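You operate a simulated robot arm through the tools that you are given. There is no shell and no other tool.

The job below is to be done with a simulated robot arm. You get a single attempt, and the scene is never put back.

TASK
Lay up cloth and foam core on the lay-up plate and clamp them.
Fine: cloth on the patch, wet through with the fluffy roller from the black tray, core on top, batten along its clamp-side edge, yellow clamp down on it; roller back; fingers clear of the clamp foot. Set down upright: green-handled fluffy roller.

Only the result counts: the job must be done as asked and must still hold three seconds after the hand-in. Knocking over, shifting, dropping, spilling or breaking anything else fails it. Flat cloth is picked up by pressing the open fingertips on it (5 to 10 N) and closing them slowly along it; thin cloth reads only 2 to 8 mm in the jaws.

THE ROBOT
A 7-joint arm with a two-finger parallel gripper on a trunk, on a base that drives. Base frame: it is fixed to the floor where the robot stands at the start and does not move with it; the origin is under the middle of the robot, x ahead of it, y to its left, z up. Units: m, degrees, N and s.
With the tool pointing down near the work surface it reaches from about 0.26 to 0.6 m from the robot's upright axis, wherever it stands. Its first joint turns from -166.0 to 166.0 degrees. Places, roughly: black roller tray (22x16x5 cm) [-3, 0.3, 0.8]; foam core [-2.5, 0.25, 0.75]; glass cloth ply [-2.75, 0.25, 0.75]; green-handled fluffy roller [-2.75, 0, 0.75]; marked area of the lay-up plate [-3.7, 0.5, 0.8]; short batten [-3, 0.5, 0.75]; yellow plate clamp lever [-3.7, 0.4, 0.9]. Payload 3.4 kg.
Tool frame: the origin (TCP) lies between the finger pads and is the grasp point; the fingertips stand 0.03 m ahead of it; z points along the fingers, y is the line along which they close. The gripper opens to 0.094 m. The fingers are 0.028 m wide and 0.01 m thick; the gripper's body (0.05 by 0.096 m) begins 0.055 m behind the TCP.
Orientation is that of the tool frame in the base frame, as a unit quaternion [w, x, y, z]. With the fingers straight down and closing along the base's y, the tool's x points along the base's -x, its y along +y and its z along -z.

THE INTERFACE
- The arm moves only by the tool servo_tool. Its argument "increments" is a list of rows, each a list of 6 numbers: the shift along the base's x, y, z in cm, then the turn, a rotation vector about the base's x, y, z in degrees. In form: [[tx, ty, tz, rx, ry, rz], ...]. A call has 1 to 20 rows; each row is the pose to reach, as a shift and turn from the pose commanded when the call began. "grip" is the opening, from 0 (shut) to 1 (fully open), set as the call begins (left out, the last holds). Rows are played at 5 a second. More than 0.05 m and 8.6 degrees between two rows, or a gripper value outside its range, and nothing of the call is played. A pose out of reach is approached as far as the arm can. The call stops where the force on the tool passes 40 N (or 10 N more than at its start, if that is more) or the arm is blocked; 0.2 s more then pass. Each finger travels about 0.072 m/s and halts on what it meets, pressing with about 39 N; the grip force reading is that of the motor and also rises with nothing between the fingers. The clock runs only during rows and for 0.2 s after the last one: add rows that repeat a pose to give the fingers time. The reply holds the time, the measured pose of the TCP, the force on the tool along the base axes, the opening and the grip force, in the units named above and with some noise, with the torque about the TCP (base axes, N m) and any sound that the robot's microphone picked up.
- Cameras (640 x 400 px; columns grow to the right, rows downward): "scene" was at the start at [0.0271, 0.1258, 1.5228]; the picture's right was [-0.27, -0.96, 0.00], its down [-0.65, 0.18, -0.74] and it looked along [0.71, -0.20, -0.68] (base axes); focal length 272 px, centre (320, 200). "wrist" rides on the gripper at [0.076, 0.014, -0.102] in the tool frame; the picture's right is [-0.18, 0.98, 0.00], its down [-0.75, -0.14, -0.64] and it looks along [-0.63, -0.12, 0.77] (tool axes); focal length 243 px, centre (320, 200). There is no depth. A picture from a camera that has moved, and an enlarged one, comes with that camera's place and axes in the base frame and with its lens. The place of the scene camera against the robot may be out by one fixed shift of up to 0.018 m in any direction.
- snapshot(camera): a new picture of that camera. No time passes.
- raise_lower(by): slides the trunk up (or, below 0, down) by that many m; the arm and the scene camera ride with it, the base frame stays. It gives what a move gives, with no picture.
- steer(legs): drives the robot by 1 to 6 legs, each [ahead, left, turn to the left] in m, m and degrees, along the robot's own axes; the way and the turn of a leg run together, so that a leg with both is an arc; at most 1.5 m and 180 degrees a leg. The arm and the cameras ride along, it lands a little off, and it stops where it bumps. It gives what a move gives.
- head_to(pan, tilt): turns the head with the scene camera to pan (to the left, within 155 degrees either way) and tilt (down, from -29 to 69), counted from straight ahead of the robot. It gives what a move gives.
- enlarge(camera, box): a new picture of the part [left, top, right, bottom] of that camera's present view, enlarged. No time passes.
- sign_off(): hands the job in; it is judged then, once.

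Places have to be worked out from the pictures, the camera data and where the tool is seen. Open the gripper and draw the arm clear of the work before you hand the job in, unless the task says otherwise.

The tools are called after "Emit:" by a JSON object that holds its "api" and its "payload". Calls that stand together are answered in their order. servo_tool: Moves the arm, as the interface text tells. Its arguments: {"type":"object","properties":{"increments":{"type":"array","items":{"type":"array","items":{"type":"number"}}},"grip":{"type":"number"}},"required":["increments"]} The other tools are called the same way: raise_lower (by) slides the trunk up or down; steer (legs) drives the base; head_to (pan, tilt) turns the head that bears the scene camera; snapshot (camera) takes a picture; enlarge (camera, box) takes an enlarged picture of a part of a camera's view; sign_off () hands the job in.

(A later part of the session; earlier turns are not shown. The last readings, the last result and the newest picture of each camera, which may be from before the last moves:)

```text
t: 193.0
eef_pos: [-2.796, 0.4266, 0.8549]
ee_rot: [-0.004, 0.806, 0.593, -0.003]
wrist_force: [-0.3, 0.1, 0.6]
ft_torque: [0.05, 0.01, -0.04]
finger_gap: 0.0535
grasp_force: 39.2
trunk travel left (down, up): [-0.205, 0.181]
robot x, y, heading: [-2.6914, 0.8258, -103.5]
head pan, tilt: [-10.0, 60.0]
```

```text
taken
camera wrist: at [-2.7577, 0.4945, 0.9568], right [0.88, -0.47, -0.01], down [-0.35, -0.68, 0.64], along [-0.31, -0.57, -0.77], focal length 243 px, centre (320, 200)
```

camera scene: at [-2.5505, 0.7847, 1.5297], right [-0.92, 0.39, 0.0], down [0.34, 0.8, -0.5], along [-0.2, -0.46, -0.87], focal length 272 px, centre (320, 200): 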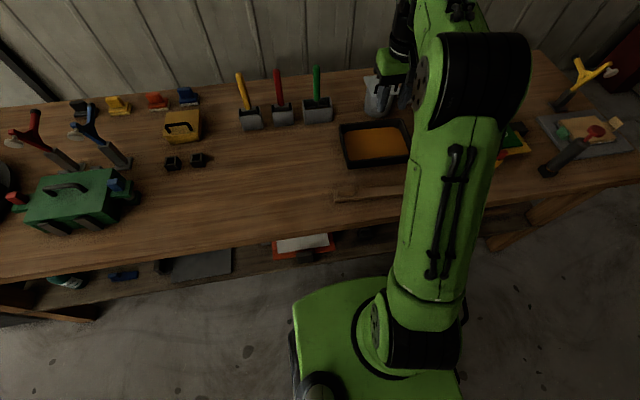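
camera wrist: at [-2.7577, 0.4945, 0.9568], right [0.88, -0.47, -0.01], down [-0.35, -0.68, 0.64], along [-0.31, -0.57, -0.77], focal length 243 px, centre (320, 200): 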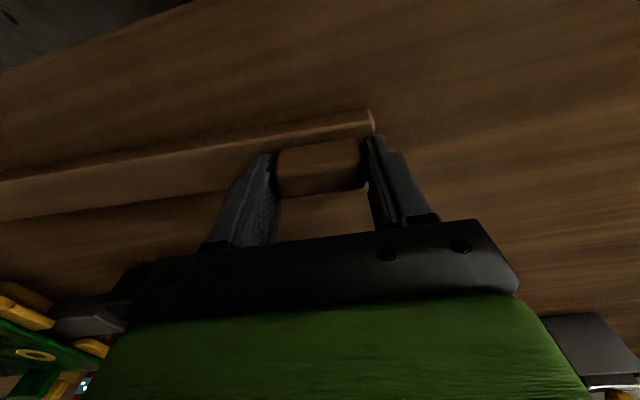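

The knob is gripped at 53.5 mm. I'll lift and check that the batten stays level.

Emit:
{"api": "servo_tool", "payload": {"increments": [[0, 0, 1, 0, 0, 0], [0, 0, 3, 0, 0, 0], [0, 0, 6, 0, 0, 0], [0, 0, 9, 0, 0, 0], [0, 0, 9, 0, 0, 0]]}}

Emit:
{"api": "snapshot", "payload": {"camera": "wrist"}}

Emit:
{"api": "snapshot", "payload": {"camera": "scene"}}

```text
t: 194.2
eef_pos: [-2.7958, 0.4266, 0.9447]
ee_rot: [-0.004, 0.805, 0.593, -0.003]
wrist_force: [0.4, 0.3, -1.0]
ft_torque: [-0.02, -0.12, 0.04]
finger_gap: 0.0535
grasp_force: 39.0
trunk travel left (down, up): [-0.205, 0.181]
robot x, y, heading: [-2.6916, 0.8285, -103.2]
head pan, tilt: [-10.0, 60.0]
```

```text
taken
camera wrist: at [-2.7586, 0.4943, 1.0465], right [0.88, -0.47, -0.01], down [-0.35, -0.68, 0.64], along [-0.31, -0.57, -0.77], focal length 243 px, centre (320, 200)
```

wrist: 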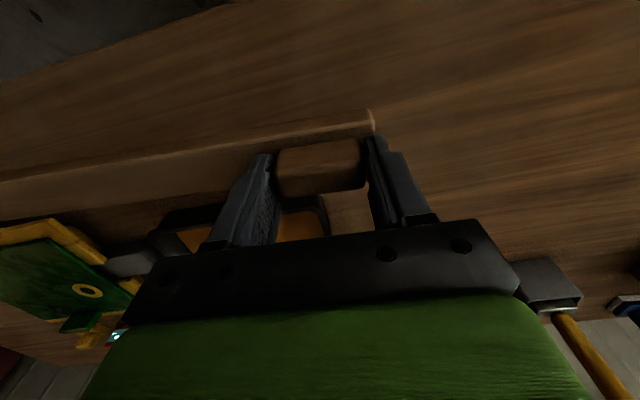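

```text
taken
camera scene: at [-2.5506, 0.7842, 1.5296], right [-0.92, 0.39, 0.0], down [0.34, 0.8, -0.5], along [-0.2, -0.46, -0.87], focal length 272 px, centre (320, 200)
```

scene: 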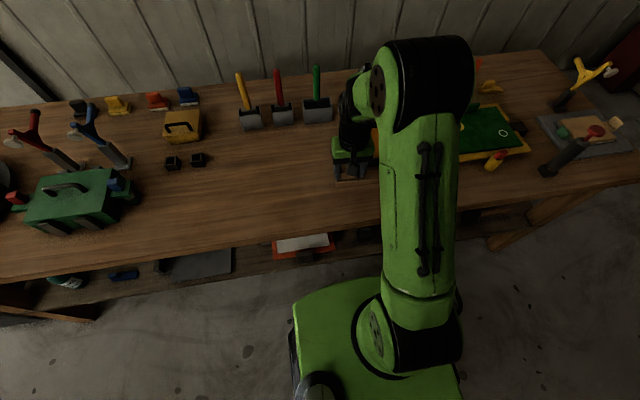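

The batten hangs steady. I'll raise it clear and drive to the plate.

Emit:
{"api": "servo_tool", "payload": {"increments": [[0, 0, 4, 0, 0, 0], [0, 0.5, 8, 0, 0, 0], [0, 1, 12, 0, 0, 0], [0, 1.5, 16, 0, 0, 0], [0, 2, 18, 0, 0, 0], [0, 2, 18, 0, 0, 0]]}}

Emit:
{"api": "steer", "payload": {"legs": [[-0.01, -0.892, 0]]}}

Emit:
{"api": "head_to", "payload": {"pan": -5, "tilt": 50}}

Emit:
{"api": "snapshot", "payload": {"camera": "scene"}}

Emit:
{"api": "snapshot", "payload": {"camera": "wrist"}}

```text
t: 195.6
eef_pos: [-2.7962, 0.4468, 1.1236]
ee_rot: [-0.004, 0.806, 0.592, -0.003]
wrist_force: [0.0, -0.2, -1.1]
ft_torque: [-0.06, -0.18, 0.03]
finger_gap: 0.0529
grasp_force: 38.9
trunk travel left (down, up): [-0.205, 0.181]
robot x, y, heading: [-2.69, 0.8252, -103.2]
head pan, tilt: [-10.0, 60.0]
```

```text
t: 200.3
eef_pos: [-3.6612, 0.6597, 1.1239]
ee_rot: [-0.004, 0.804, 0.595, -0.003]
wrist_force: [0.0, -0.9, -0.8]
ft_torque: [-0.05, -0.15, -0.01]
finger_gap: 0.0508
grasp_force: 38.8
trunk travel left (down, up): [-0.205, 0.181]
robot x, y, heading: [-3.5572, 1.0411, -103.2]
head pan, tilt: [-10.0, 60.0]
```

```text
t: 201.0
eef_pos: [-3.6603, 0.6583, 1.1226]
ee_rot: [-0.004, 0.804, 0.595, -0.004]
wrist_force: [-0.2, 0.6, -1.7]
ft_torque: [-0.06, -0.14, -0.02]
finger_gap: 0.0511
grasp_force: 39.2
trunk travel left (down, up): [-0.205, 0.181]
robot x, y, heading: [-3.5577, 1.0345, -103.2]
head pan, tilt: [-5.0, 50.0]
```

```text
taken
camera scene: at [-3.4143, 0.9859, 1.5422], right [-0.95, 0.31, 0.0], down [0.24, 0.73, -0.64], along [-0.2, -0.61, -0.77], focal length 272 px, centre (320, 200)
```

scene: 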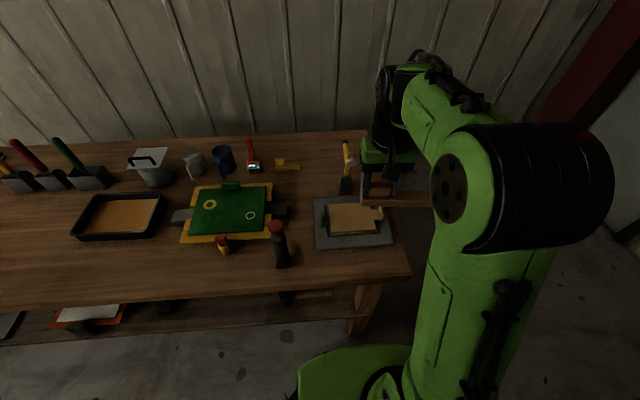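

```text
taken
camera wrist: at [-3.623, 0.7266, 1.2264], right [0.89, -0.46, -0.01], down [-0.35, -0.68, 0.64], along [-0.31, -0.57, -0.77], focal length 243 px, centre (320, 200)
```

wrist: 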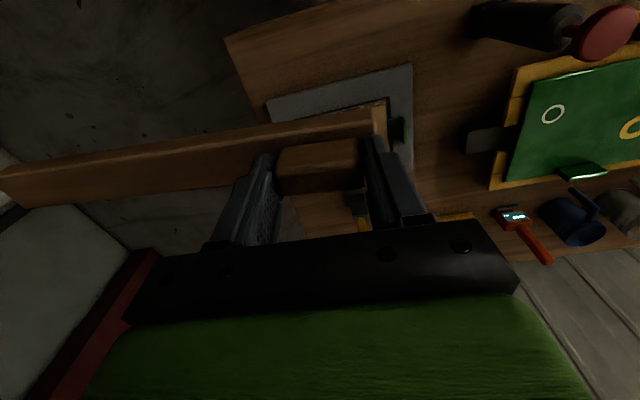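

The grip reading has dropped a little and the batten droops about 4.5° on its right, so I shouldn't linger. I'll move over the core, roll the tool to level the batten, and come down short of the clamp.

Emit:
{"api": "servo_tool", "payload": {"increments": [[1.57, -2.52, -3.13, 0.2, 0.8, 0.6], [3.14, -5.04, -6.26, 0.4, 1.6, 1.2], [4.71, -7.56, -9.39, 0.6, 2.4, 1.8], [6.28, -10.08, -12.52, 0.8, 3.2, 2.4], [7.86, -12.6, -15.65, 1, 4, 3], [9.43, -15.1, -18.7, 1.05, 4.4, 3.5], [9.43, -15.1, -18.7, 1.05, 4.4, 3.5]]}}

Emit:
{"api": "enlarge", "payload": {"camera": "scene", "box": [280, 140, 440, 260]}}

Emit:
{"api": "snapshot", "payload": {"camera": "wrist"}}

```text
t: 202.6
eef_pos: [-3.566, 0.508, 0.9366]
ee_rot: [-0.033, 0.785, 0.618, -0.028]
wrist_force: [0.1, -0.8, -1.4]
ft_torque: [-0.02, -0.13, -0.03]
finger_gap: 0.0508
grasp_force: 38.7
trunk travel left (down, up): [-0.205, 0.181]
robot x, y, heading: [-3.5547, 1.0398, -102.9]
head pan, tilt: [-5.0, 50.0]
```

```text
3.33 times, centred on (360, 200) of scene
camera zoom: at [-3.4146, 0.9866, 1.5423], right [-0.95, 0.31, 0.0], down [0.24, 0.73, -0.64], along [-0.2, -0.61, -0.77], focal length 906 px, centre (187, 200)
```

zoom: 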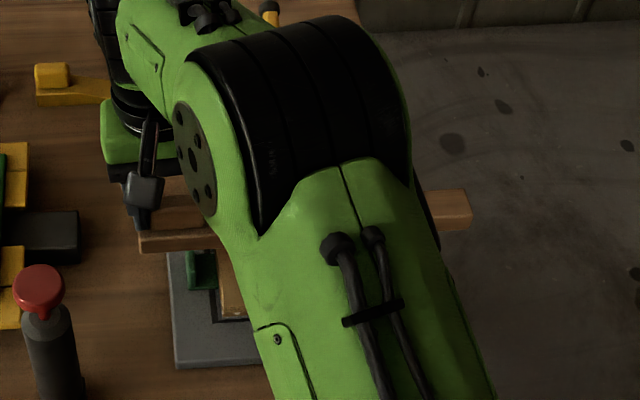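

```text
taken
camera wrist: at [-3.5254, 0.5768, 1.0377], right [0.91, -0.41, -0.09], down [-0.26, -0.71, 0.65], along [-0.33, -0.57, -0.75], focal length 243 px, centre (320, 200)
```

wrist: 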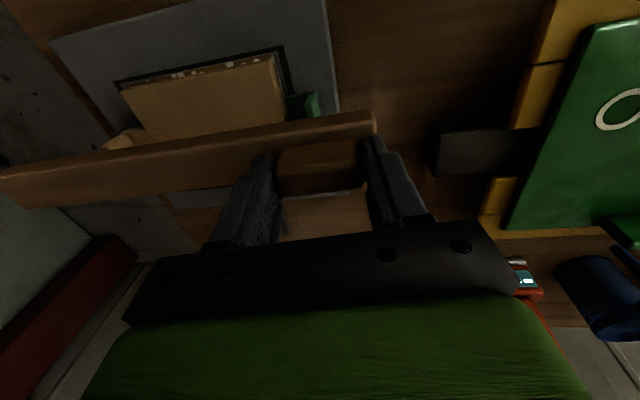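

The batten is steady and now roughly level. I'll move it forward over the core's far edge and lower to just above the core.

Emit:
{"api": "servo_tool", "payload": {"increments": [[-0.4, -1.7, 0, 0, 0, 0], [-0.8, -3.5, 0, 0, 0, 0], [-1.24, -5.2, 0, 0, 0, 0], [-1.24, -5.2, -2, 0, 0, 0], [-1.24, -5.2, -4, 0, 0, 0], [-1.24, -5.2, -4, 0, 0, 0]]}}

Emit:
{"api": "snapshot", "payload": {"camera": "wrist"}}

Emit:
{"api": "snapshot", "payload": {"camera": "scene"}}

```text
t: 204.0
eef_pos: [-3.5791, 0.4561, 0.8955]
ee_rot: [-0.034, 0.785, 0.618, -0.028]
wrist_force: [0.5, -0.7, -1.0]
ft_torque: [-0.03, -0.14, 0.01]
finger_gap: 0.0512
grasp_force: 39.0
trunk travel left (down, up): [-0.205, 0.181]
robot x, y, heading: [-3.557, 1.0388, -102.8]
head pan, tilt: [-5.0, 50.0]
```

```text
taken
camera wrist: at [-3.5377, 0.5244, 0.9974], right [0.91, -0.41, -0.09], down [-0.26, -0.71, 0.65], along [-0.33, -0.57, -0.75], focal length 243 px, centre (320, 200)
```

wrist: 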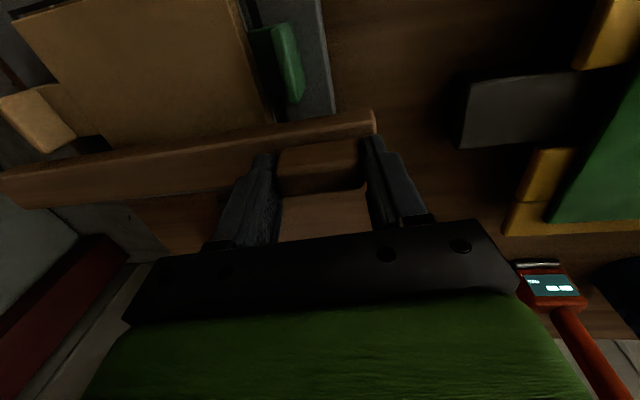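

```text
taken
camera scene: at [-3.4143, 0.986, 1.5422], right [-0.95, 0.31, 0.0], down [0.24, 0.73, -0.64], along [-0.2, -0.61, -0.77], focal length 272 px, centre (320, 200)
```

scene: 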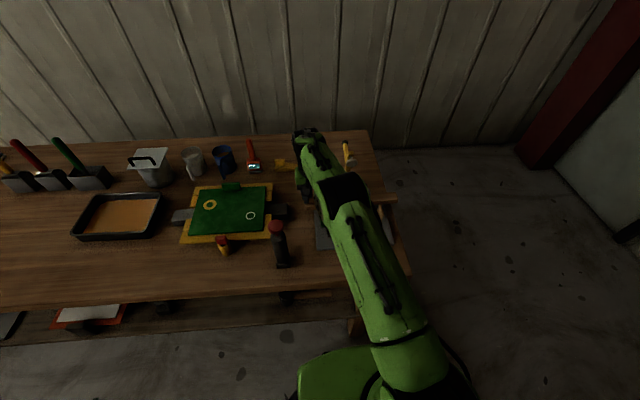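

By projection, the batten's centre line is about 40 mm ahead of the core centre, just inside the far edge at 55 mm. I'll lower to contact in small steps.

Emit:
{"api": "servo_tool", "payload": {"increments": [[0, 0, -0.4, 0, 0, 0], [0, 0, -0.8, 0, 0, 0], [0, 0, -0.8, 0, 0, 0]]}}

Emit:
{"api": "servo_tool", "payload": {"increments": [[0, 0, -0.3, 0, 0, 0], [0, 0, -0.3, 0, 0, 0]]}}

Emit:
{"api": "snapshot", "payload": {"camera": "wrist"}}

```text
t: 204.8
eef_pos: [-3.5786, 0.4557, 0.8892]
ee_rot: [-0.034, 0.785, 0.618, -0.028]
wrist_force: [-0.4, 0.1, -1.1]
ft_torque: [-0.02, -0.12, 0.03]
finger_gap: 0.0511
grasp_force: 38.6
trunk travel left (down, up): [-0.205, 0.181]
robot x, y, heading: [-3.5609, 1.0408, -102.8]
head pan, tilt: [-5.0, 50.0]
```

```text
t: 205.4
eef_pos: [-3.5787, 0.4546, 0.8851]
ee_rot: [-0.034, 0.785, 0.618, -0.029]
wrist_force: [-0.9, -0.8, -0.3]
ft_torque: [-0.07, -0.15, -0.04]
finger_gap: 0.0511
grasp_force: 38.8
trunk travel left (down, up): [-0.205, 0.181]
robot x, y, heading: [-3.5583, 1.0363, -103.3]
head pan, tilt: [-5.0, 50.0]
```

```text
taken
camera wrist: at [-3.5376, 0.5238, 0.9867], right [0.91, -0.41, -0.09], down [-0.26, -0.71, 0.65], along [-0.33, -0.57, -0.75], focal length 243 px, centre (320, 200)
```

wrist: 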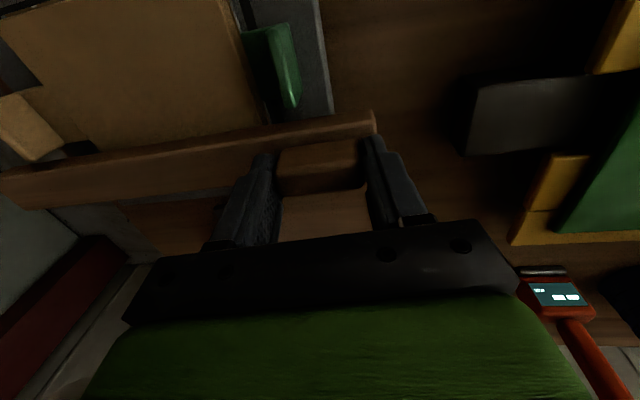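

Emit:
{"api": "servo_tool", "payload": {"increments": [[0, 0, -0.2, 0, 0, 0], [0, 0, -0.4, 0, 0, 0], [0, 0, -0.4, 0, 0, 0]]}}

```text
t: 206.2
eef_pos: [-3.5795, 0.4548, 0.8843]
ee_rot: [-0.032, 0.784, 0.619, -0.031]
wrist_force: [0.2, -1.1, 20.3]
ft_torque: [0.4, 0.66, 0.09]
finger_gap: 0.0511
grasp_force: 39.1
trunk travel left (down, up): [-0.205, 0.181]
robot x, y, heading: [-3.5609, 1.0373, -103.0]
head pan, tilt: [-5.0, 50.0]
```

The batten is resting on the core at 20 N. I'll ease the pressure, open wide, and lift straight off.

Emit:
{"api": "servo_tool", "payload": {"increments": [[0, 0, 0.2, 0, 0, 0], [0, 0, 0.2, 0, 0, 0]]}}

Emit:
{"api": "servo_tool", "payload": {"increments": [[0, 0, 0, 0, 0, 0], [0, 0, 0, 0, 0, 0], [0, 0, 0, 0, 0, 0]], "grip": 0.9}}

Emit:
{"api": "snapshot", "payload": {"camera": "wrist"}}

```text
t: 206.8
eef_pos: [-3.5791, 0.4563, 0.8844]
ee_rot: [-0.034, 0.785, 0.618, -0.029]
wrist_force: [0.7, -4.3, 16.5]
ft_torque: [0.21, 0.48, 0.15]
finger_gap: 0.051
grasp_force: 38.9
trunk travel left (down, up): [-0.205, 0.181]
robot x, y, heading: [-3.56, 1.0407, -103.1]
head pan, tilt: [-5.0, 50.0]
```

```text
t: 207.6
eef_pos: [-3.5775, 0.4542, 0.883]
ee_rot: [-0.034, 0.784, 0.619, -0.028]
wrist_force: [-0.9, 0.0, 0.8]
ft_torque: [0.0, -0.04, 0.0]
finger_gap: 0.0842
grasp_force: 0.0
trunk travel left (down, up): [-0.205, 0.181]
robot x, y, heading: [-3.5617, 1.0376, -103.2]
head pan, tilt: [-5.0, 50.0]
```

```text
taken
camera wrist: at [-3.5374, 0.5242, 0.9843], right [0.91, -0.41, -0.09], down [-0.26, -0.71, 0.65], along [-0.33, -0.57, -0.75], focal length 243 px, centre (320, 200)
```

wrist: 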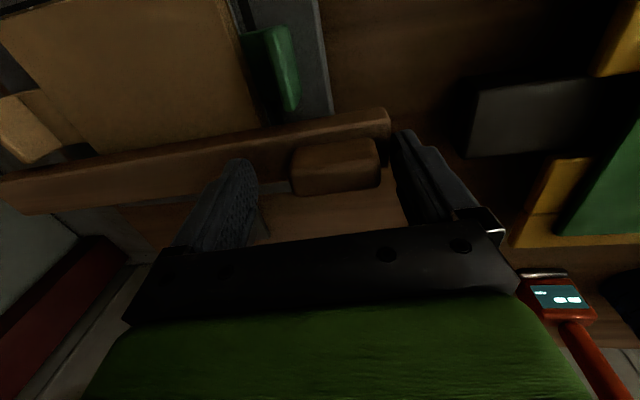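

The knob is free of the fingers. I'll lift straight up and view the placement.

Emit:
{"api": "servo_tool", "payload": {"increments": [[0, 0, 1.5, 0, 0, 0], [0, 0, 4, 0, 0, 0], [0, 0, 8, 0, 0, 0], [0, 0, 12, 0, 0, 0], [0, 0, 16, 0, 0, 0], [0, 1, 20, 0, 0, 0], [0, 4, 23, 0, 0, 0], [-3, 7, 24, 0, 0, 0], [-7, 9, 24, 0, 0, 0], [-11, 11, 24, 0, 0, 0], [-15, 13, 24, 0, 0, 0], [-18, 14, 24, 0, 0, 0], [-18, 14, 24, 0, 0, 0]]}}

Emit:
{"api": "snapshot", "payload": {"camera": "scene"}}

Emit:
{"api": "enlarge", "payload": {"camera": "scene", "box": [290, 130, 430, 260]}}

Emit:
{"api": "snapshot", "payload": {"camera": "wrist"}}

```text
t: 210.0
eef_pos: [-3.7345, 0.5275, 1.133]
ee_rot: [-0.033, 0.787, 0.615, -0.029]
wrist_force: [0.9, -0.8, -0.2]
ft_torque: [0.06, 0.01, -0.05]
finger_gap: 0.0848
grasp_force: 0.0
out of reach, approached as far as the arm can: row 5, 6, 8, 9, 10, 11
trunk travel left (down, up): [-0.205, 0.181]
robot x, y, heading: [-3.5614, 1.0391, -103.0]
head pan, tilt: [-5.0, 50.0]
stopped in row 11: the force on the tool passed its limit at 44 N (the readings are from after the stop); the commanded pose is now the measured one
```

```text
taken
camera scene: at [-3.415, 0.9862, 1.5423], right [-0.95, 0.31, 0.0], down [0.24, 0.73, -0.64], along [-0.2, -0.61, -0.77], focal length 272 px, centre (320, 200)
```

scene: 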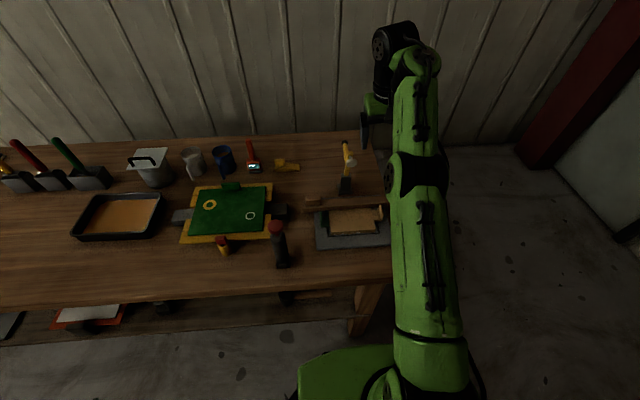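

```text
3.08 times, centred on (360, 195) of scene
camera zoom: at [-3.415, 0.9862, 1.5423], right [-0.95, 0.31, 0.0], down [0.24, 0.73, -0.64], along [-0.2, -0.61, -0.77], focal length 837 px, centre (197, 215)
```

zoom: 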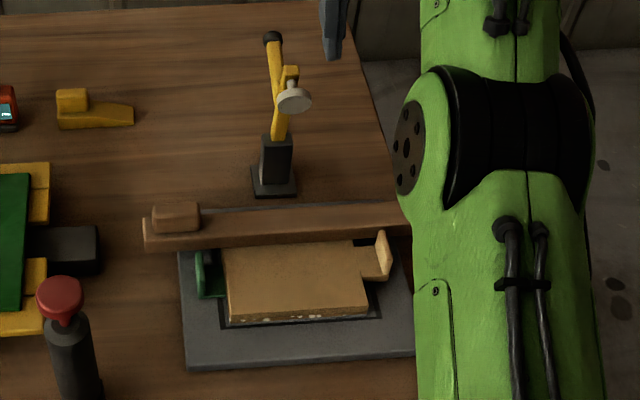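

```text
taken
camera wrist: at [-3.6927, 0.5957, 1.2332], right [0.91, -0.41, -0.08], down [-0.26, -0.71, 0.66], along [-0.33, -0.57, -0.75], focal length 243 px, centre (320, 200)
```

wrist: 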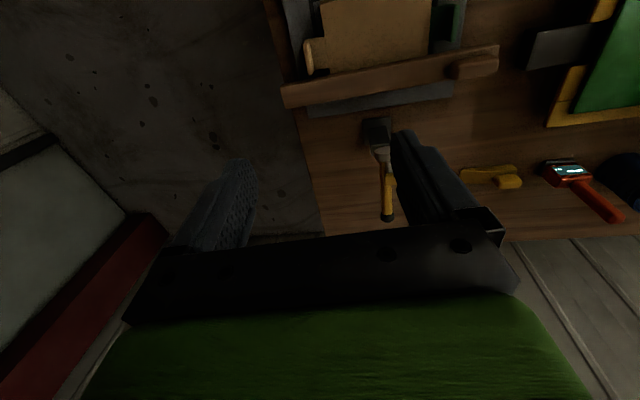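

The batten lies along the core's clamp-side edge, nearly flush with it. The reach warning came from going high. I'll back off toward me, level the tool, close the fingers, and then view everything from closer up.

Emit:
{"api": "servo_tool", "payload": {"increments": [[0.7, 3, -0.5, 0, 0, 0], [1.4, 6, -1, -0.4, -1.6, 0], [2.1, 9, -1.5, -0.8, -3.3, 0], [2.1, 9, -1.5, -1.17, -4.86, 0], [2.1, 9, -1.5, -1.17, -4.86, 0]], "grip": 0}}

Emit:
{"api": "snapshot", "payload": {"camera": "wrist"}}

Emit:
{"api": "enlarge", "payload": {"camera": "scene", "box": [290, 130, 430, 260]}}

```text
t: 211.2
eef_pos: [-3.7128, 0.6166, 1.1171]
ee_rot: [0.002, 0.788, 0.616, -0.003]
wrist_force: [-0.1, 0.6, -0.4]
ft_torque: [0.0, 0.05, 0.01]
finger_gap: 0.0
grasp_force: 32.7
trunk travel left (down, up): [-0.205, 0.181]
robot x, y, heading: [-3.5537, 1.0366, -102.9]
head pan, tilt: [-5.0, 50.0]
```

```text
taken
camera wrist: at [-3.6786, 0.6873, 1.2206], right [0.91, -0.41, 0.0], down [-0.32, -0.69, 0.65], along [-0.27, -0.59, -0.76], focal length 243 px, centre (320, 200)
```

wrist: 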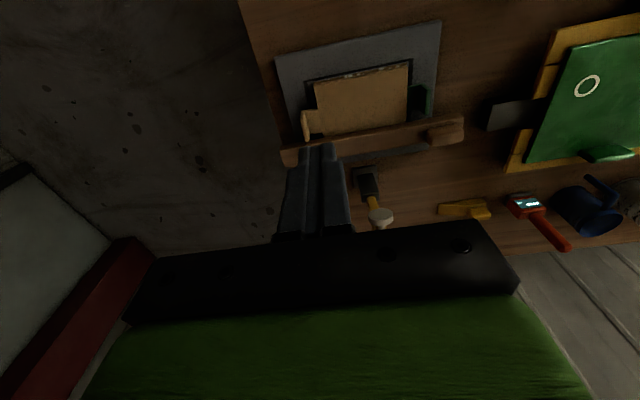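

```text
3.08 times, centred on (360, 195) of scene
camera zoom: at [-3.4124, 0.9858, 1.542], right [-0.95, 0.31, 0.0], down [0.24, 0.73, -0.64], along [-0.2, -0.61, -0.77], focal length 837 px, centre (197, 215)
```

zoom: 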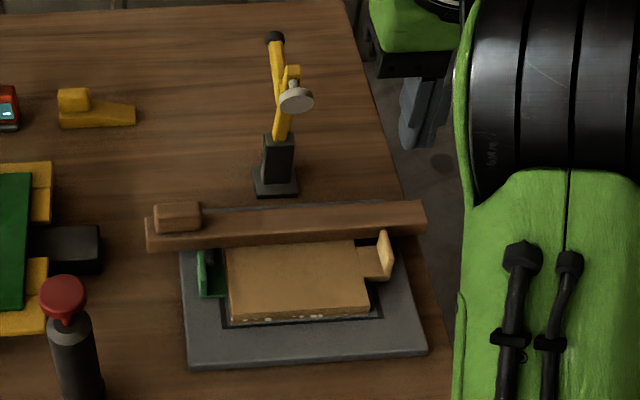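

This is a clear view. I'll enlarge the wrist picture to measure batten, core and clamp relative to one another.

Emit:
{"api": "enlarge", "payload": {"camera": "wrist", "box": [260, 10, 490, 235]}}

Emit:
{"api": "enlarge", "payload": {"camera": "scene", "box": [320, 130, 410, 210]}}

```text
1.78 times, centred on (375, 122) of wrist
camera zoom: at [-3.6786, 0.6873, 1.2206], right [0.91, -0.41, 0.0], down [-0.32, -0.69, 0.65], along [-0.27, -0.59, -0.76], focal length 431 px, centre (222, 338)
```

zoom: 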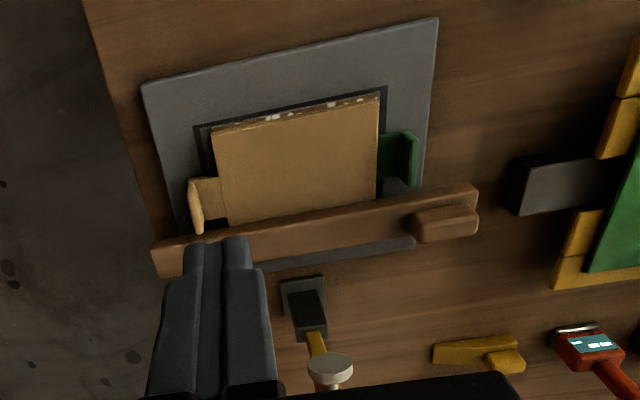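

```text
5.00 times, centred on (365, 170) of scene
camera zoom: at [-3.4124, 0.9858, 1.542], right [-0.95, 0.31, 0.0], down [0.24, 0.73, -0.64], along [-0.2, -0.61, -0.77], focal length 1360 px, centre (95, 350)
```

zoom: 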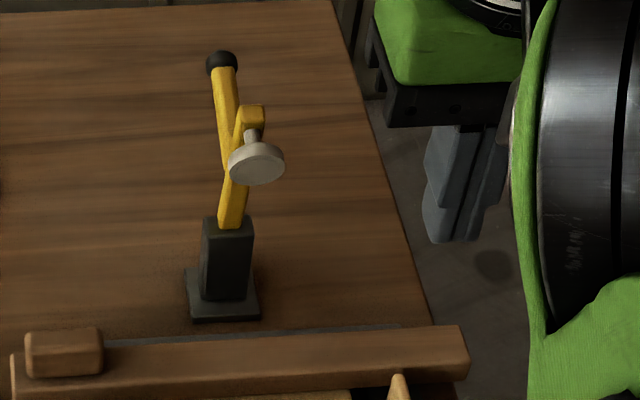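

The batten spans roughly 27-56 mm from the core centre and the core edge is at about 53 mm, so it's almost flush. I estimate the foot lands around 25-30 mm, near the batten's front edge. I'll swing the clamp partly down first to measure that. First I'll raise the trunk and tilt the closed fingers 30°.

Emit:
{"api": "raise_lower", "payload": {"by": 0.1}}

Emit:
{"api": "servo_tool", "payload": {"increments": [[0, 0, -1, -7.3, 1.75, 0], [0, 0, -2, -14.6, 3.5, 0], [0, 0, -3, -21.9, 5.25, 0], [0, 0, -4, -29.2, 7, 0], [0, 0, -4, -29.2, 7, 0]]}}

Emit:
{"api": "snapshot", "payload": {"camera": "wrist"}}

```text
t: 212.5
eef_pos: [-3.7141, 0.6171, 1.2172]
ee_rot: [0.002, 0.788, 0.616, -0.002]
wrist_force: [0.3, 0.1, 0.3]
ft_torque: [-0.03, -0.01, 0.01]
finger_gap: 0.0
grasp_force: 32.4
trunk travel left (down, up): [-0.305, 0.081]
robot x, y, heading: [-3.5598, 1.0394, -103.0]
head pan, tilt: [-5.0, 50.0]
```

```text
t: 213.7
eef_pos: [-3.7145, 0.6161, 1.1787]
ee_rot: [0.162, 0.761, 0.594, -0.206]
wrist_force: [-0.1, 0.3, 0.0]
ft_torque: [0.01, 0.0, -0.02]
finger_gap: 0.0
grasp_force: 33.6
trunk travel left (down, up): [-0.305, 0.081]
robot x, y, heading: [-3.5609, 1.0366, -102.9]
head pan, tilt: [-5.0, 50.0]
```

```text
taken
camera wrist: at [-3.6706, 0.7266, 1.2281], right [0.92, -0.39, 0.1], down [-0.22, -0.28, 0.93], along [-0.34, -0.88, -0.34], focal length 243 px, centre (320, 200)
```

wrist: 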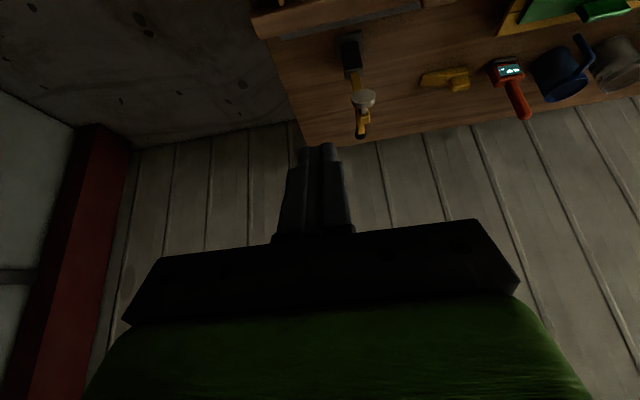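

I'll enlarge the clamp in this flatter wrist view.

Emit:
{"api": "enlarge", "payload": {"camera": "wrist", "box": [310, 20, 420, 145]}}

```text
3.20 times, centred on (365, 82) of wrist
camera zoom: at [-3.6706, 0.7266, 1.2281], right [0.92, -0.39, 0.1], down [-0.22, -0.28, 0.93], along [-0.34, -0.88, -0.34], focal length 776 px, centre (176, 576)
```

zoom: 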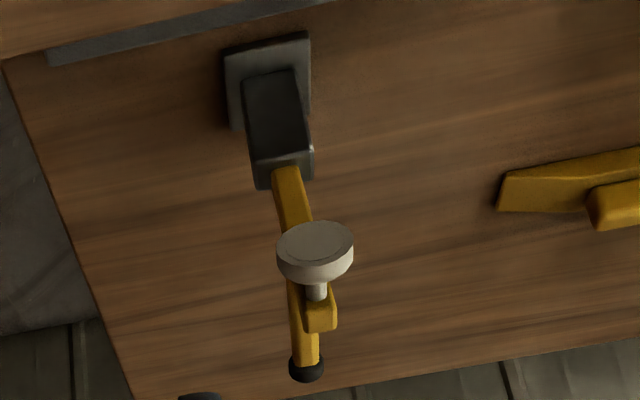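

The foot should land at about 28 mm, right at the batten's front edge. Shifting the batten about 8 mm nearer will put it properly under the foot. I'll bring the tool vertical again and return to the batten's knob with open fingers.

Emit:
{"api": "servo_tool", "payload": {"increments": [[1, 0, 0, 7.3, -1.75, 0], [2.5, 0, 0, 14.6, -3.5, 0], [5, 0, 0, 21.9, -5.25, 0], [8, -1, -1, 29.2, -7, 0], [11, -3, -3, 29.2, -7, 0], [14.4, -5, -6, 29.2, -7, 0], [14.4, -8, -9, 29.2, -7, 0], [14.4, -11, -12.5, 29.2, -7, 0], [14.4, -14, -16, 29.2, -7, 0], [14.4, -16.1, -20, 29.2, -7, 0], [14.4, -16.2, -24.5, 29.2, -7, 0], [14.4, -16.2, -24.5, 29.2, -7, 0]], "grip": 0.85}}

Emit:
{"api": "snapshot", "payload": {"camera": "wrist"}}

```text
t: 216.3
eef_pos: [-3.5676, 0.4552, 0.9315]
ee_rot: [0.003, 0.788, 0.615, -0.003]
wrist_force: [-0.1, -0.7, -0.1]
ft_torque: [0.0, -0.07, 0.05]
finger_gap: 0.0799
grasp_force: 0.0
trunk travel left (down, up): [-0.305, 0.081]
robot x, y, heading: [-3.5561, 1.0418, -103.3]
head pan, tilt: [-5.0, 50.0]
```

```text
taken
camera wrist: at [-3.5357, 0.5255, 1.034], right [0.91, -0.42, 0.0], down [-0.32, -0.69, 0.65], along [-0.27, -0.59, -0.76], focal length 243 px, centre (320, 200)
```

wrist: 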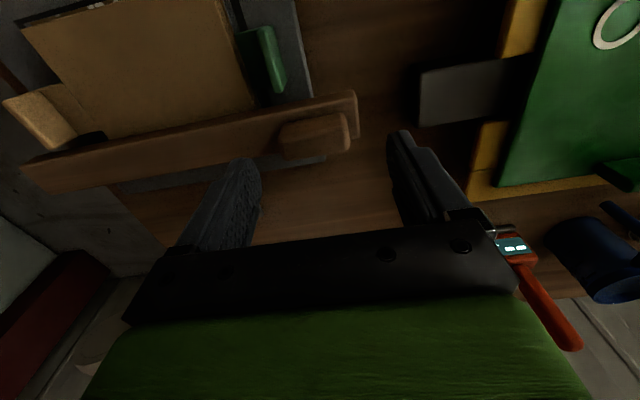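

The knob is between the fingers within a few mm. I'll fine-align, lower, and close on it.

Emit:
{"api": "servo_tool", "payload": {"increments": [[-0.48, -0.3, -1.5, 0, 0, 0], [-0.48, -0.3, -3, 0, 0, 0], [-0.48, -0.3, -4.5, 0, 0, 0], [-0.48, -0.3, -4.5, 0, 0, 0]]}}

Emit:
{"api": "servo_tool", "payload": {"increments": [[0, 0, 0, 0, 0, 0], [0, 0, 0, 0, 0, 0], [0, 0, 0, 0, 0, 0]], "grip": 0}}

Emit:
{"api": "snapshot", "payload": {"camera": "wrist"}}

```text
t: 217.3
eef_pos: [-3.5735, 0.4512, 0.8875]
ee_rot: [0.003, 0.788, 0.616, -0.002]
wrist_force: [-0.2, 0.5, -0.5]
ft_torque: [0.01, -0.05, -0.02]
finger_gap: 0.0799
grasp_force: 0.1
trunk travel left (down, up): [-0.305, 0.081]
robot x, y, heading: [-3.5568, 1.039, -103.2]
head pan, tilt: [-5.0, 50.0]
```

```text
t: 218.1
eef_pos: [-3.5731, 0.4529, 0.8873]
ee_rot: [0.001, 0.787, 0.617, -0.003]
wrist_force: [0.0, -0.2, 2.8]
ft_torque: [-0.01, 0.02, 0.08]
finger_gap: 0.0496
grasp_force: 39.5
trunk travel left (down, up): [-0.305, 0.081]
robot x, y, heading: [-3.5557, 1.0346, -103.0]
head pan, tilt: [-5.0, 50.0]
```

```text
taken
camera wrist: at [-3.5406, 0.5226, 0.99], right [0.91, -0.42, 0.0], down [-0.32, -0.69, 0.65], along [-0.27, -0.59, -0.76], focal length 243 px, centre (320, 200)
```

wrist: 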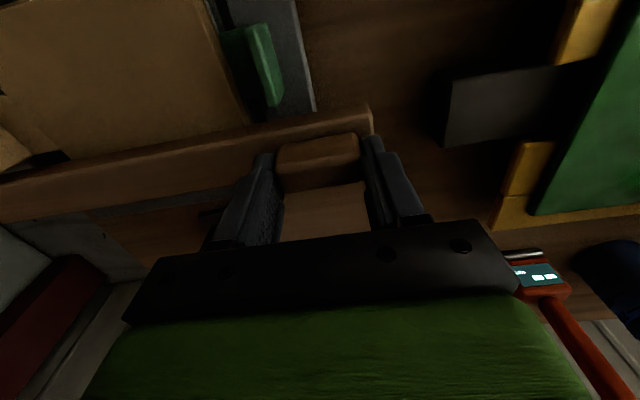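

Gripped. I'll lift 5 mm, bring the batten 8 mm nearer, and set it back down in one go.

Emit:
{"api": "servo_tool", "payload": {"increments": [[0, 0, 0.3, 0, 0, 0], [0, 0, 0.6, 0, 0, 0], [0.1, 0.4, 0.6, 0, 0, 0], [0.19, 0.78, 0.6, 0, 0, 0], [0.19, 0.78, 0.3, 0, 0, 0], [0.19, 0.78, 0, 0, 0, 0], [0.19, 0.78, -0.1, 0, 0, 0]]}}

Emit:
{"api": "snapshot", "payload": {"camera": "wrist"}}

```text
t: 219.7
eef_pos: [-3.5728, 0.4593, 0.8884]
ee_rot: [0.003, 0.788, 0.615, -0.003]
wrist_force: [1.1, -0.6, 9.2]
ft_torque: [0.3, 0.77, 0.11]
finger_gap: 0.0492
grasp_force: 39.0
trunk travel left (down, up): [-0.305, 0.081]
robot x, y, heading: [-3.5622, 1.0393, -103.1]
head pan, tilt: [-5.0, 50.0]
```

```text
taken
camera wrist: at [-3.5392, 0.5303, 0.9898], right [0.91, -0.42, 0.0], down [-0.32, -0.69, 0.65], along [-0.27, -0.59, -0.76], focal length 243 px, centre (320, 200)
```

wrist: 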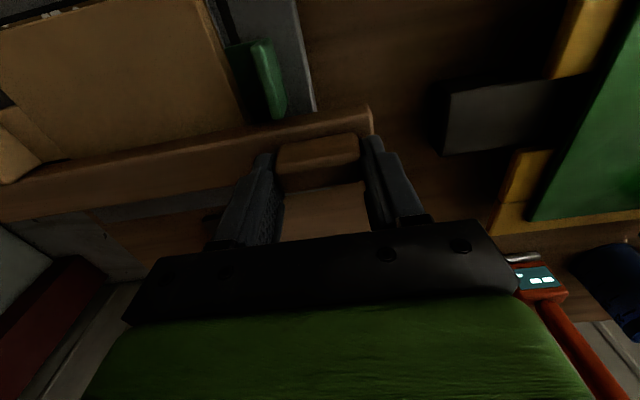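

The batten is back on the core, 8 mm nearer. I'll release and lift off.

Emit:
{"api": "servo_tool", "payload": {"increments": [[0, 0, 0.1, 0, 0, 0], [0, 0, 0.1, 0, 0, 0], [0, 0, 0.1, 0, 0, 0]], "grip": 0.85}}

Emit:
{"api": "servo_tool", "payload": {"increments": [[0, 0, 2, 0, 0, 0], [0, 0, 5, 0, 0, 0], [0, 0, 9, 0, 0, 0], [0, 1, 13, 0, 0, 0], [0, 4, 16, 0, 0, 0], [-2, 8, 18, 0, 0, 0], [-5, 11, 20, 0, 0, 0], [-8.5, 13.5, 21.5, 0, 0, 0], [-12, 15.5, 22.5, 0, 0, 0], [-12, 15.5, 22.5, 0, 0, 0]]}}

Emit:
{"api": "enlarge", "payload": {"camera": "wrist", "box": [260, 10, 490, 235]}}

Emit:
{"api": "enlarge", "payload": {"camera": "scene", "box": [290, 130, 430, 260]}}

```text
t: 220.5
eef_pos: [-3.5731, 0.4589, 0.8873]
ee_rot: [0.001, 0.788, 0.616, -0.002]
wrist_force: [-0.7, 0.4, 0.4]
ft_torque: [0.0, 0.04, 0.0]
finger_gap: 0.08
grasp_force: 0.1
trunk travel left (down, up): [-0.305, 0.081]
robot x, y, heading: [-3.5626, 1.0373, -103.3]
head pan, tilt: [-5.0, 50.0]
```

```text
t: 222.7
eef_pos: [-3.6904, 0.6148, 1.1119]
ee_rot: [0.001, 0.788, 0.616, -0.003]
wrist_force: [1.1, -1.2, -0.2]
ft_torque: [0.01, 0.02, 0.0]
finger_gap: 0.0803
grasp_force: 0.1
trunk travel left (down, up): [-0.305, 0.081]
robot x, y, heading: [-3.5583, 1.0368, -103.1]
head pan, tilt: [-5.0, 50.0]
```

```text
1.78 times, centred on (375, 122) of wrist
camera zoom: at [-3.6579, 0.6847, 1.2142], right [0.91, -0.41, 0.0], down [-0.32, -0.69, 0.65], along [-0.27, -0.59, -0.76], focal length 431 px, centre (222, 338)
```

zoom: 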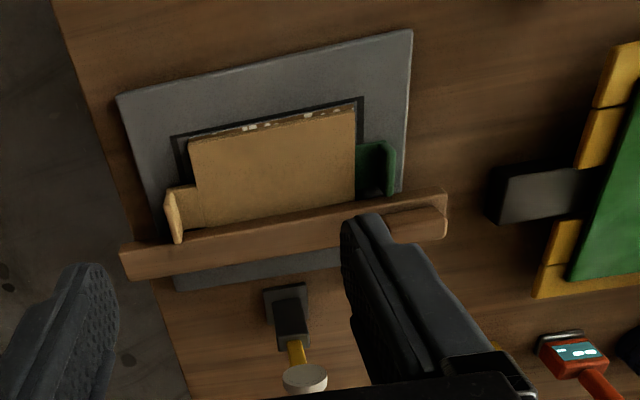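

```text
3.08 times, centred on (360, 195) of scene
camera zoom: at [-3.4135, 0.9854, 1.6418], right [-0.95, 0.31, 0.0], down [0.24, 0.73, -0.64], along [-0.2, -0.61, -0.77], focal length 837 px, centre (197, 215)
```

zoom: 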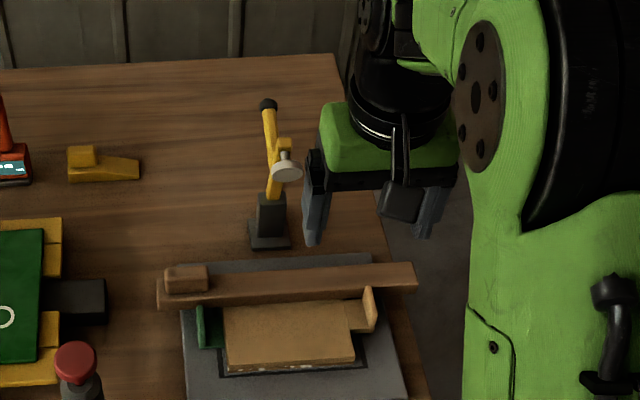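

The batten now lies flush with the core's clamp-side edge, spanning about 23-52 mm, with the predicted foot spot on it. Next the clamp: fingers closed and tilted 30°, I'll pass above the clamp arm to hover behind it, between arm and lever.

Emit:
{"api": "servo_tool", "payload": {"increments": [[0, 0, 2, -7.3, 1.75, 0], [0, 0, 4, -14.6, 3.5, 0], [-0.5, -1, 5, -21.9, 5.25, 0], [-1, -3, 5, -29.2, 7, 0], [-1.3, -7.5, 4, -29.2, 7, 0], [-1.6, -12, 3, -29.2, 7, 0], [-1.9, -16.3, 2, -29.2, 7, 0], [-2.2, -20, 0.5, -29.2, 7, 0], [-2.5, -23.3, -1, -29.2, 7, 0], [-2.5, -23.3, -1, -29.2, 7, 0]], "grip": 0}}

Emit:
{"api": "snapshot", "payload": {"camera": "wrist"}}

Emit:
{"api": "enlarge", "payload": {"camera": "scene", "box": [290, 110, 430, 240]}}

```text
t: 224.9
eef_pos: [-3.7163, 0.3822, 1.1016]
ee_rot: [0.163, 0.76, 0.595, -0.205]
wrist_force: [0.3, -0.1, 0.0]
ft_torque: [-0.07, -0.02, -0.02]
finger_gap: 0.0
grasp_force: 33.1
trunk travel left (down, up): [-0.305, 0.081]
robot x, y, heading: [-3.56, 1.0407, -102.9]
head pan, tilt: [-5.0, 50.0]
```

```text
taken
camera wrist: at [-3.6743, 0.4929, 1.1518], right [0.92, -0.39, 0.1], down [-0.22, -0.28, 0.93], along [-0.34, -0.88, -0.34], focal length 243 px, centre (320, 200)
```

wrist: 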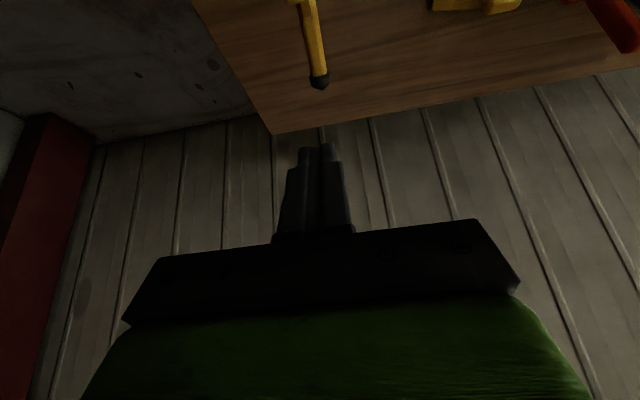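

```text
3.08 times, centred on (360, 175) of scene
camera zoom: at [-3.4141, 0.9873, 1.6419], right [-0.95, 0.31, 0.0], down [0.24, 0.73, -0.64], along [-0.2, -0.61, -0.77], focal length 837 px, centre (197, 277)
```

zoom: 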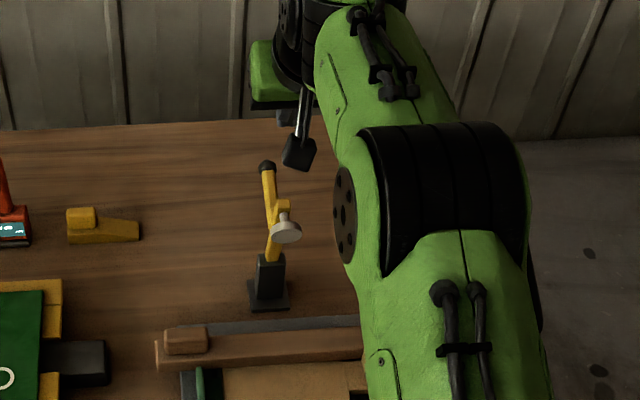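

The knob appears where I predicted (about 214 mm ahead, z≈0.96) and the fingers are over the gap behind the arm. I'll lower into the gap.

Emit:
{"api": "servo_tool", "payload": {"increments": [[0, 0, -3, 0, 0, 0], [0, 0, -6, 0, 0, 0], [0, 0, -9, 0, 0, 0], [0, 0, -10.2, 0, 0, 0], [0, 0, -10.2, 0, 0, 0]]}}

Emit:
{"api": "snapshot", "payload": {"camera": "wrist"}}

Emit:
{"api": "enlarge", "payload": {"camera": "scene", "box": [300, 110, 410, 220]}}

```text
t: 226.1
eef_pos: [-3.7165, 0.3812, 0.999]
ee_rot: [0.164, 0.76, 0.594, -0.207]
wrist_force: [-0.3, -0.1, -0.2]
ft_torque: [-0.03, -0.05, -0.02]
finger_gap: 0.0001
grasp_force: 32.8
trunk travel left (down, up): [-0.305, 0.081]
robot x, y, heading: [-3.5579, 1.0389, -102.9]
head pan, tilt: [-5.0, 50.0]
```

```text
taken
camera wrist: at [-3.6742, 0.4919, 1.0504], right [0.92, -0.39, 0.1], down [-0.22, -0.28, 0.93], along [-0.34, -0.88, -0.34], focal length 243 px, centre (320, 200)
```

wrist: 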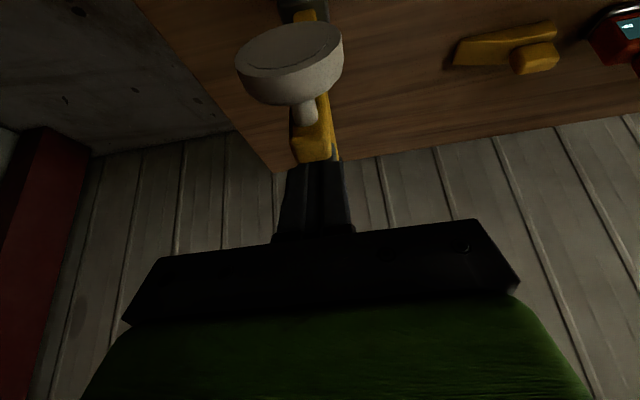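

```text
3.64 times, centred on (355, 165) of scene
camera zoom: at [-3.4144, 0.9858, 1.6419], right [-0.95, 0.31, 0.0], down [0.24, 0.73, -0.64], along [-0.2, -0.61, -0.77], focal length 989 px, centre (193, 327)
```

zoom: 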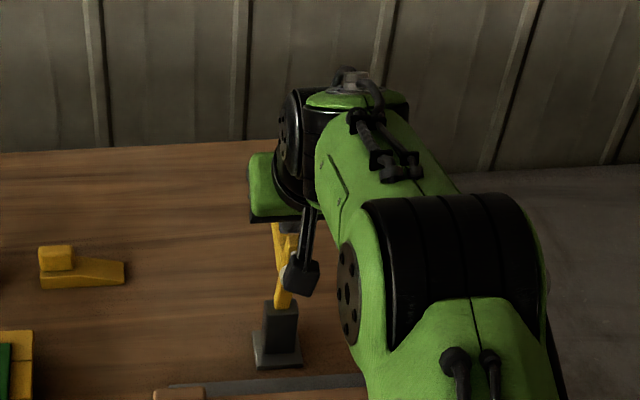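

The fingertips sit behind the clamp arm. Now I'll pull toward me along the clamp's arc, slowly, and check how the arm responds.

Emit:
{"api": "servo_tool", "payload": {"increments": [[0.23, 0.96, 0, 0, 0, 0], [0.46, 1.92, 0, 0, 0, 0], [0.7, 2.9, 0, 0, 0, 0], [0.93, 3.86, -0.1, 0, 0, 0], [1.16, 4.85, -0.4, 0, 0, 0], [1.39, 5.8, -0.8, 0, 0, 0], [1.39, 5.8, -0.8, 0, 0, 0]]}}

Emit:
{"api": "snapshot", "payload": {"camera": "wrist"}}

Emit:
{"api": "enlarge", "payload": {"camera": "scene", "box": [300, 110, 410, 240]}}

```text
t: 227.7
eef_pos: [-3.7039, 0.4387, 0.9937]
ee_rot: [0.162, 0.76, 0.595, -0.205]
wrist_force: [0.6, 0.2, -0.2]
ft_torque: [0.02, 0.0, 0.01]
finger_gap: 0.0001
grasp_force: 32.8
trunk travel left (down, up): [-0.305, 0.081]
robot x, y, heading: [-3.5588, 1.0403, -103.2]
head pan, tilt: [-5.0, 50.0]
```

```text
taken
camera wrist: at [-3.6609, 0.5496, 1.043], right [0.92, -0.39, 0.1], down [-0.22, -0.28, 0.93], along [-0.34, -0.88, -0.34], focal length 243 px, centre (320, 200)
```

wrist: 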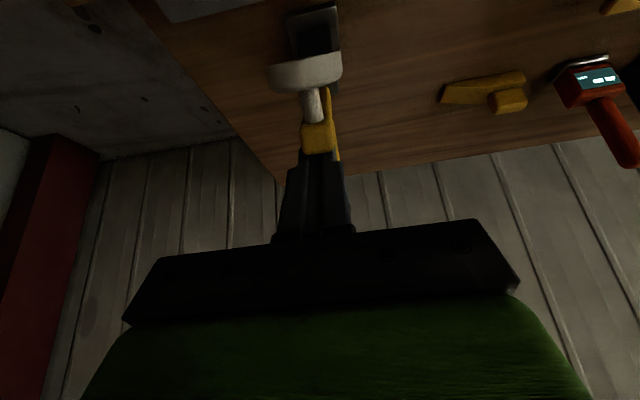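

```text
3.08 times, centred on (355, 175) of scene
camera zoom: at [-3.4144, 0.9858, 1.6419], right [-0.95, 0.31, 0.0], down [0.24, 0.73, -0.64], along [-0.2, -0.61, -0.77], focal length 837 px, centre (212, 277)
```

zoom: 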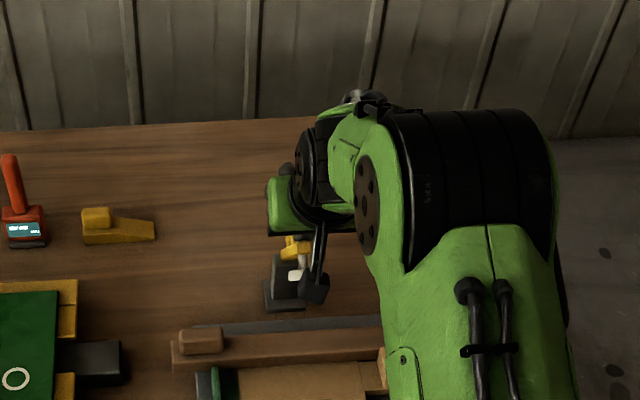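

The clamp arm swings down easily; the foot is already turning downward. I'll follow the arc further.

Emit:
{"api": "servo_tool", "payload": {"increments": [[0.23, 0.97, -0.7, 0, 0, 0], [0.47, 1.94, -1.5, 0, 0, 0], [0.65, 2.7, -2.2, 0, 0, 0], [0.82, 3.4, -3, 0, 0, 0], [0.82, 3.4, -3, 0, 0, 0]]}}

Emit:
{"api": "snapshot", "payload": {"camera": "wrist"}}

Emit:
{"api": "enlarge", "payload": {"camera": "scene", "box": [300, 120, 400, 240]}}

```text
t: 228.9
eef_pos: [-3.6953, 0.4735, 0.9609]
ee_rot: [0.163, 0.76, 0.595, -0.205]
wrist_force: [-0.2, -0.3, -0.6]
ft_torque: [0.03, -0.03, -0.01]
finger_gap: 0.0
grasp_force: 33.3
trunk travel left (down, up): [-0.305, 0.081]
robot x, y, heading: [-3.5601, 1.0374, -102.9]
head pan, tilt: [-5.0, 50.0]
```

```text
taken
camera wrist: at [-3.6534, 0.5837, 1.0123], right [0.92, -0.39, 0.1], down [-0.22, -0.28, 0.93], along [-0.34, -0.88, -0.34], focal length 243 px, centre (320, 200)
```

wrist: 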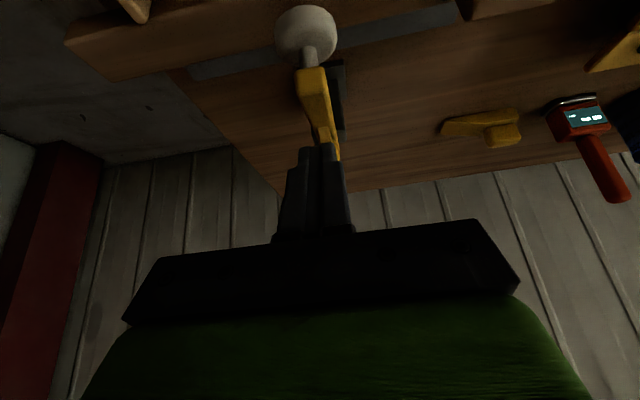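

```text
3.33 times, centred on (350, 180) of scene
camera zoom: at [-3.4143, 0.9859, 1.6419], right [-0.95, 0.31, 0.0], down [0.24, 0.73, -0.64], along [-0.2, -0.61, -0.77], focal length 906 px, centre (220, 267)
```

zoom: 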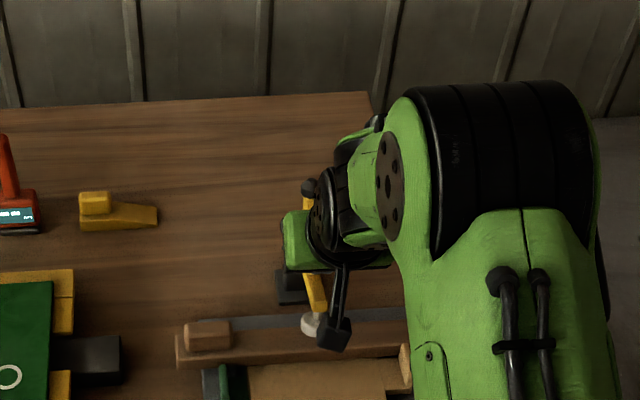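

The foot is now just above the batten. I'll enlarge both views to judge where it will land.

Emit:
{"api": "enlarge", "payload": {"camera": "scene", "box": [335, 185, 375, 225]}}

Emit:
{"api": "enlarge", "payload": {"camera": "wrist", "box": [230, 0, 410, 150]}}

```text
10.00 times, centred on (355, 205) of scene
camera zoom: at [-3.4143, 0.9859, 1.6419], right [-0.95, 0.31, 0.0], down [0.24, 0.73, -0.64], along [-0.2, -0.61, -0.77], focal length 2719 px, centre (-30, 150)
```

zoom: 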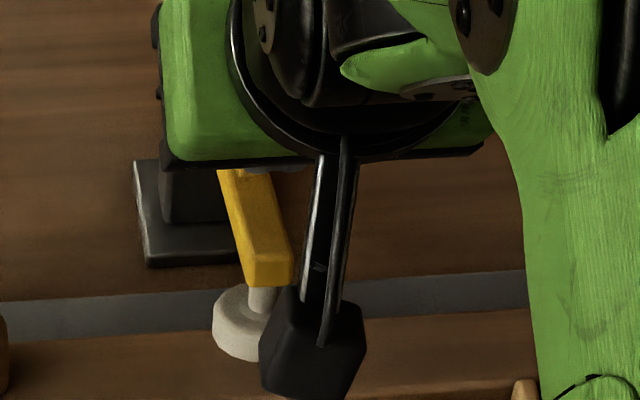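

```text
2.67 times, centred on (320, 75) of wrist
camera zoom: at [-3.6534, 0.5837, 1.0123], right [0.92, -0.39, 0.1], down [-0.22, -0.28, 0.93], along [-0.34, -0.88, -0.34], focal length 647 px, centre (320, 533)
```

zoom: 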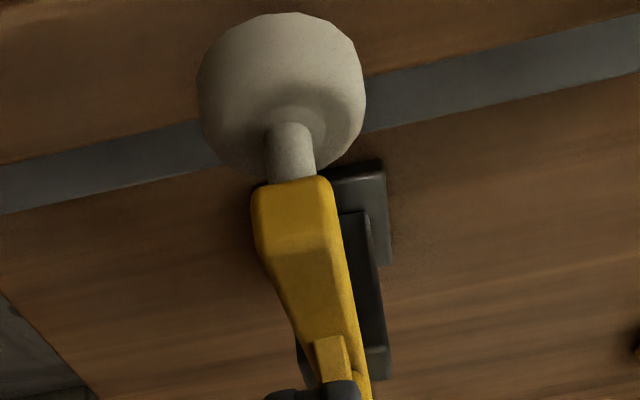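

The foot should land at about 33 mm, well on the batten (23-52 mm). I'll continue pressing the arm down until it meets the batten.

Emit:
{"api": "servo_tool", "payload": {"increments": [[0.1, 0.4, -0.8, 0, 0, 0], [0.19, 0.78, -1.5, 0, 0, 0], [0.23, 0.97, -2.2, 0, 0, 0], [0.28, 1.17, -2.9, 0, 0, 0], [0.28, 1.17, -2.9, 0, 0, 0]]}}

Emit:
{"api": "enlarge", "payload": {"camera": "wrist", "box": [230, 0, 410, 150]}}

Emit:
{"api": "enlarge", "payload": {"camera": "scene", "box": [320, 160, 400, 230]}}

```text
t: 230.1
eef_pos: [-3.6913, 0.4852, 0.9325]
ee_rot: [0.164, 0.76, 0.595, -0.206]
wrist_force: [0.0, -0.9, -0.2]
ft_torque: [0.02, 0.0, -0.02]
finger_gap: 0.0001
grasp_force: 32.3
trunk travel left (down, up): [-0.305, 0.081]
robot x, y, heading: [-3.5592, 1.0368, -102.9]
head pan, tilt: [-5.0, 50.0]
```

```text
2.67 times, centred on (320, 75) of wrist
camera zoom: at [-3.6499, 0.5956, 0.9831], right [0.92, -0.39, 0.1], down [-0.22, -0.28, 0.93], along [-0.34, -0.88, -0.34], focal length 647 px, centre (320, 533)
```

zoom: 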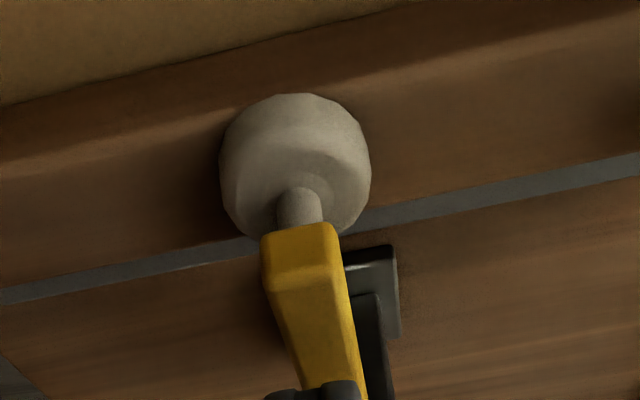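

```text
5.71 times, centred on (360, 195) of scene
camera zoom: at [-3.4143, 0.986, 1.6419], right [-0.95, 0.31, 0.0], down [0.24, 0.73, -0.64], along [-0.2, -0.61, -0.77], focal length 1554 px, centre (91, 229)
```

zoom: 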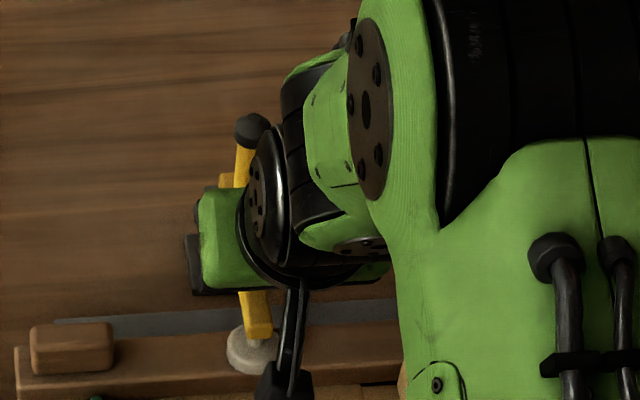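

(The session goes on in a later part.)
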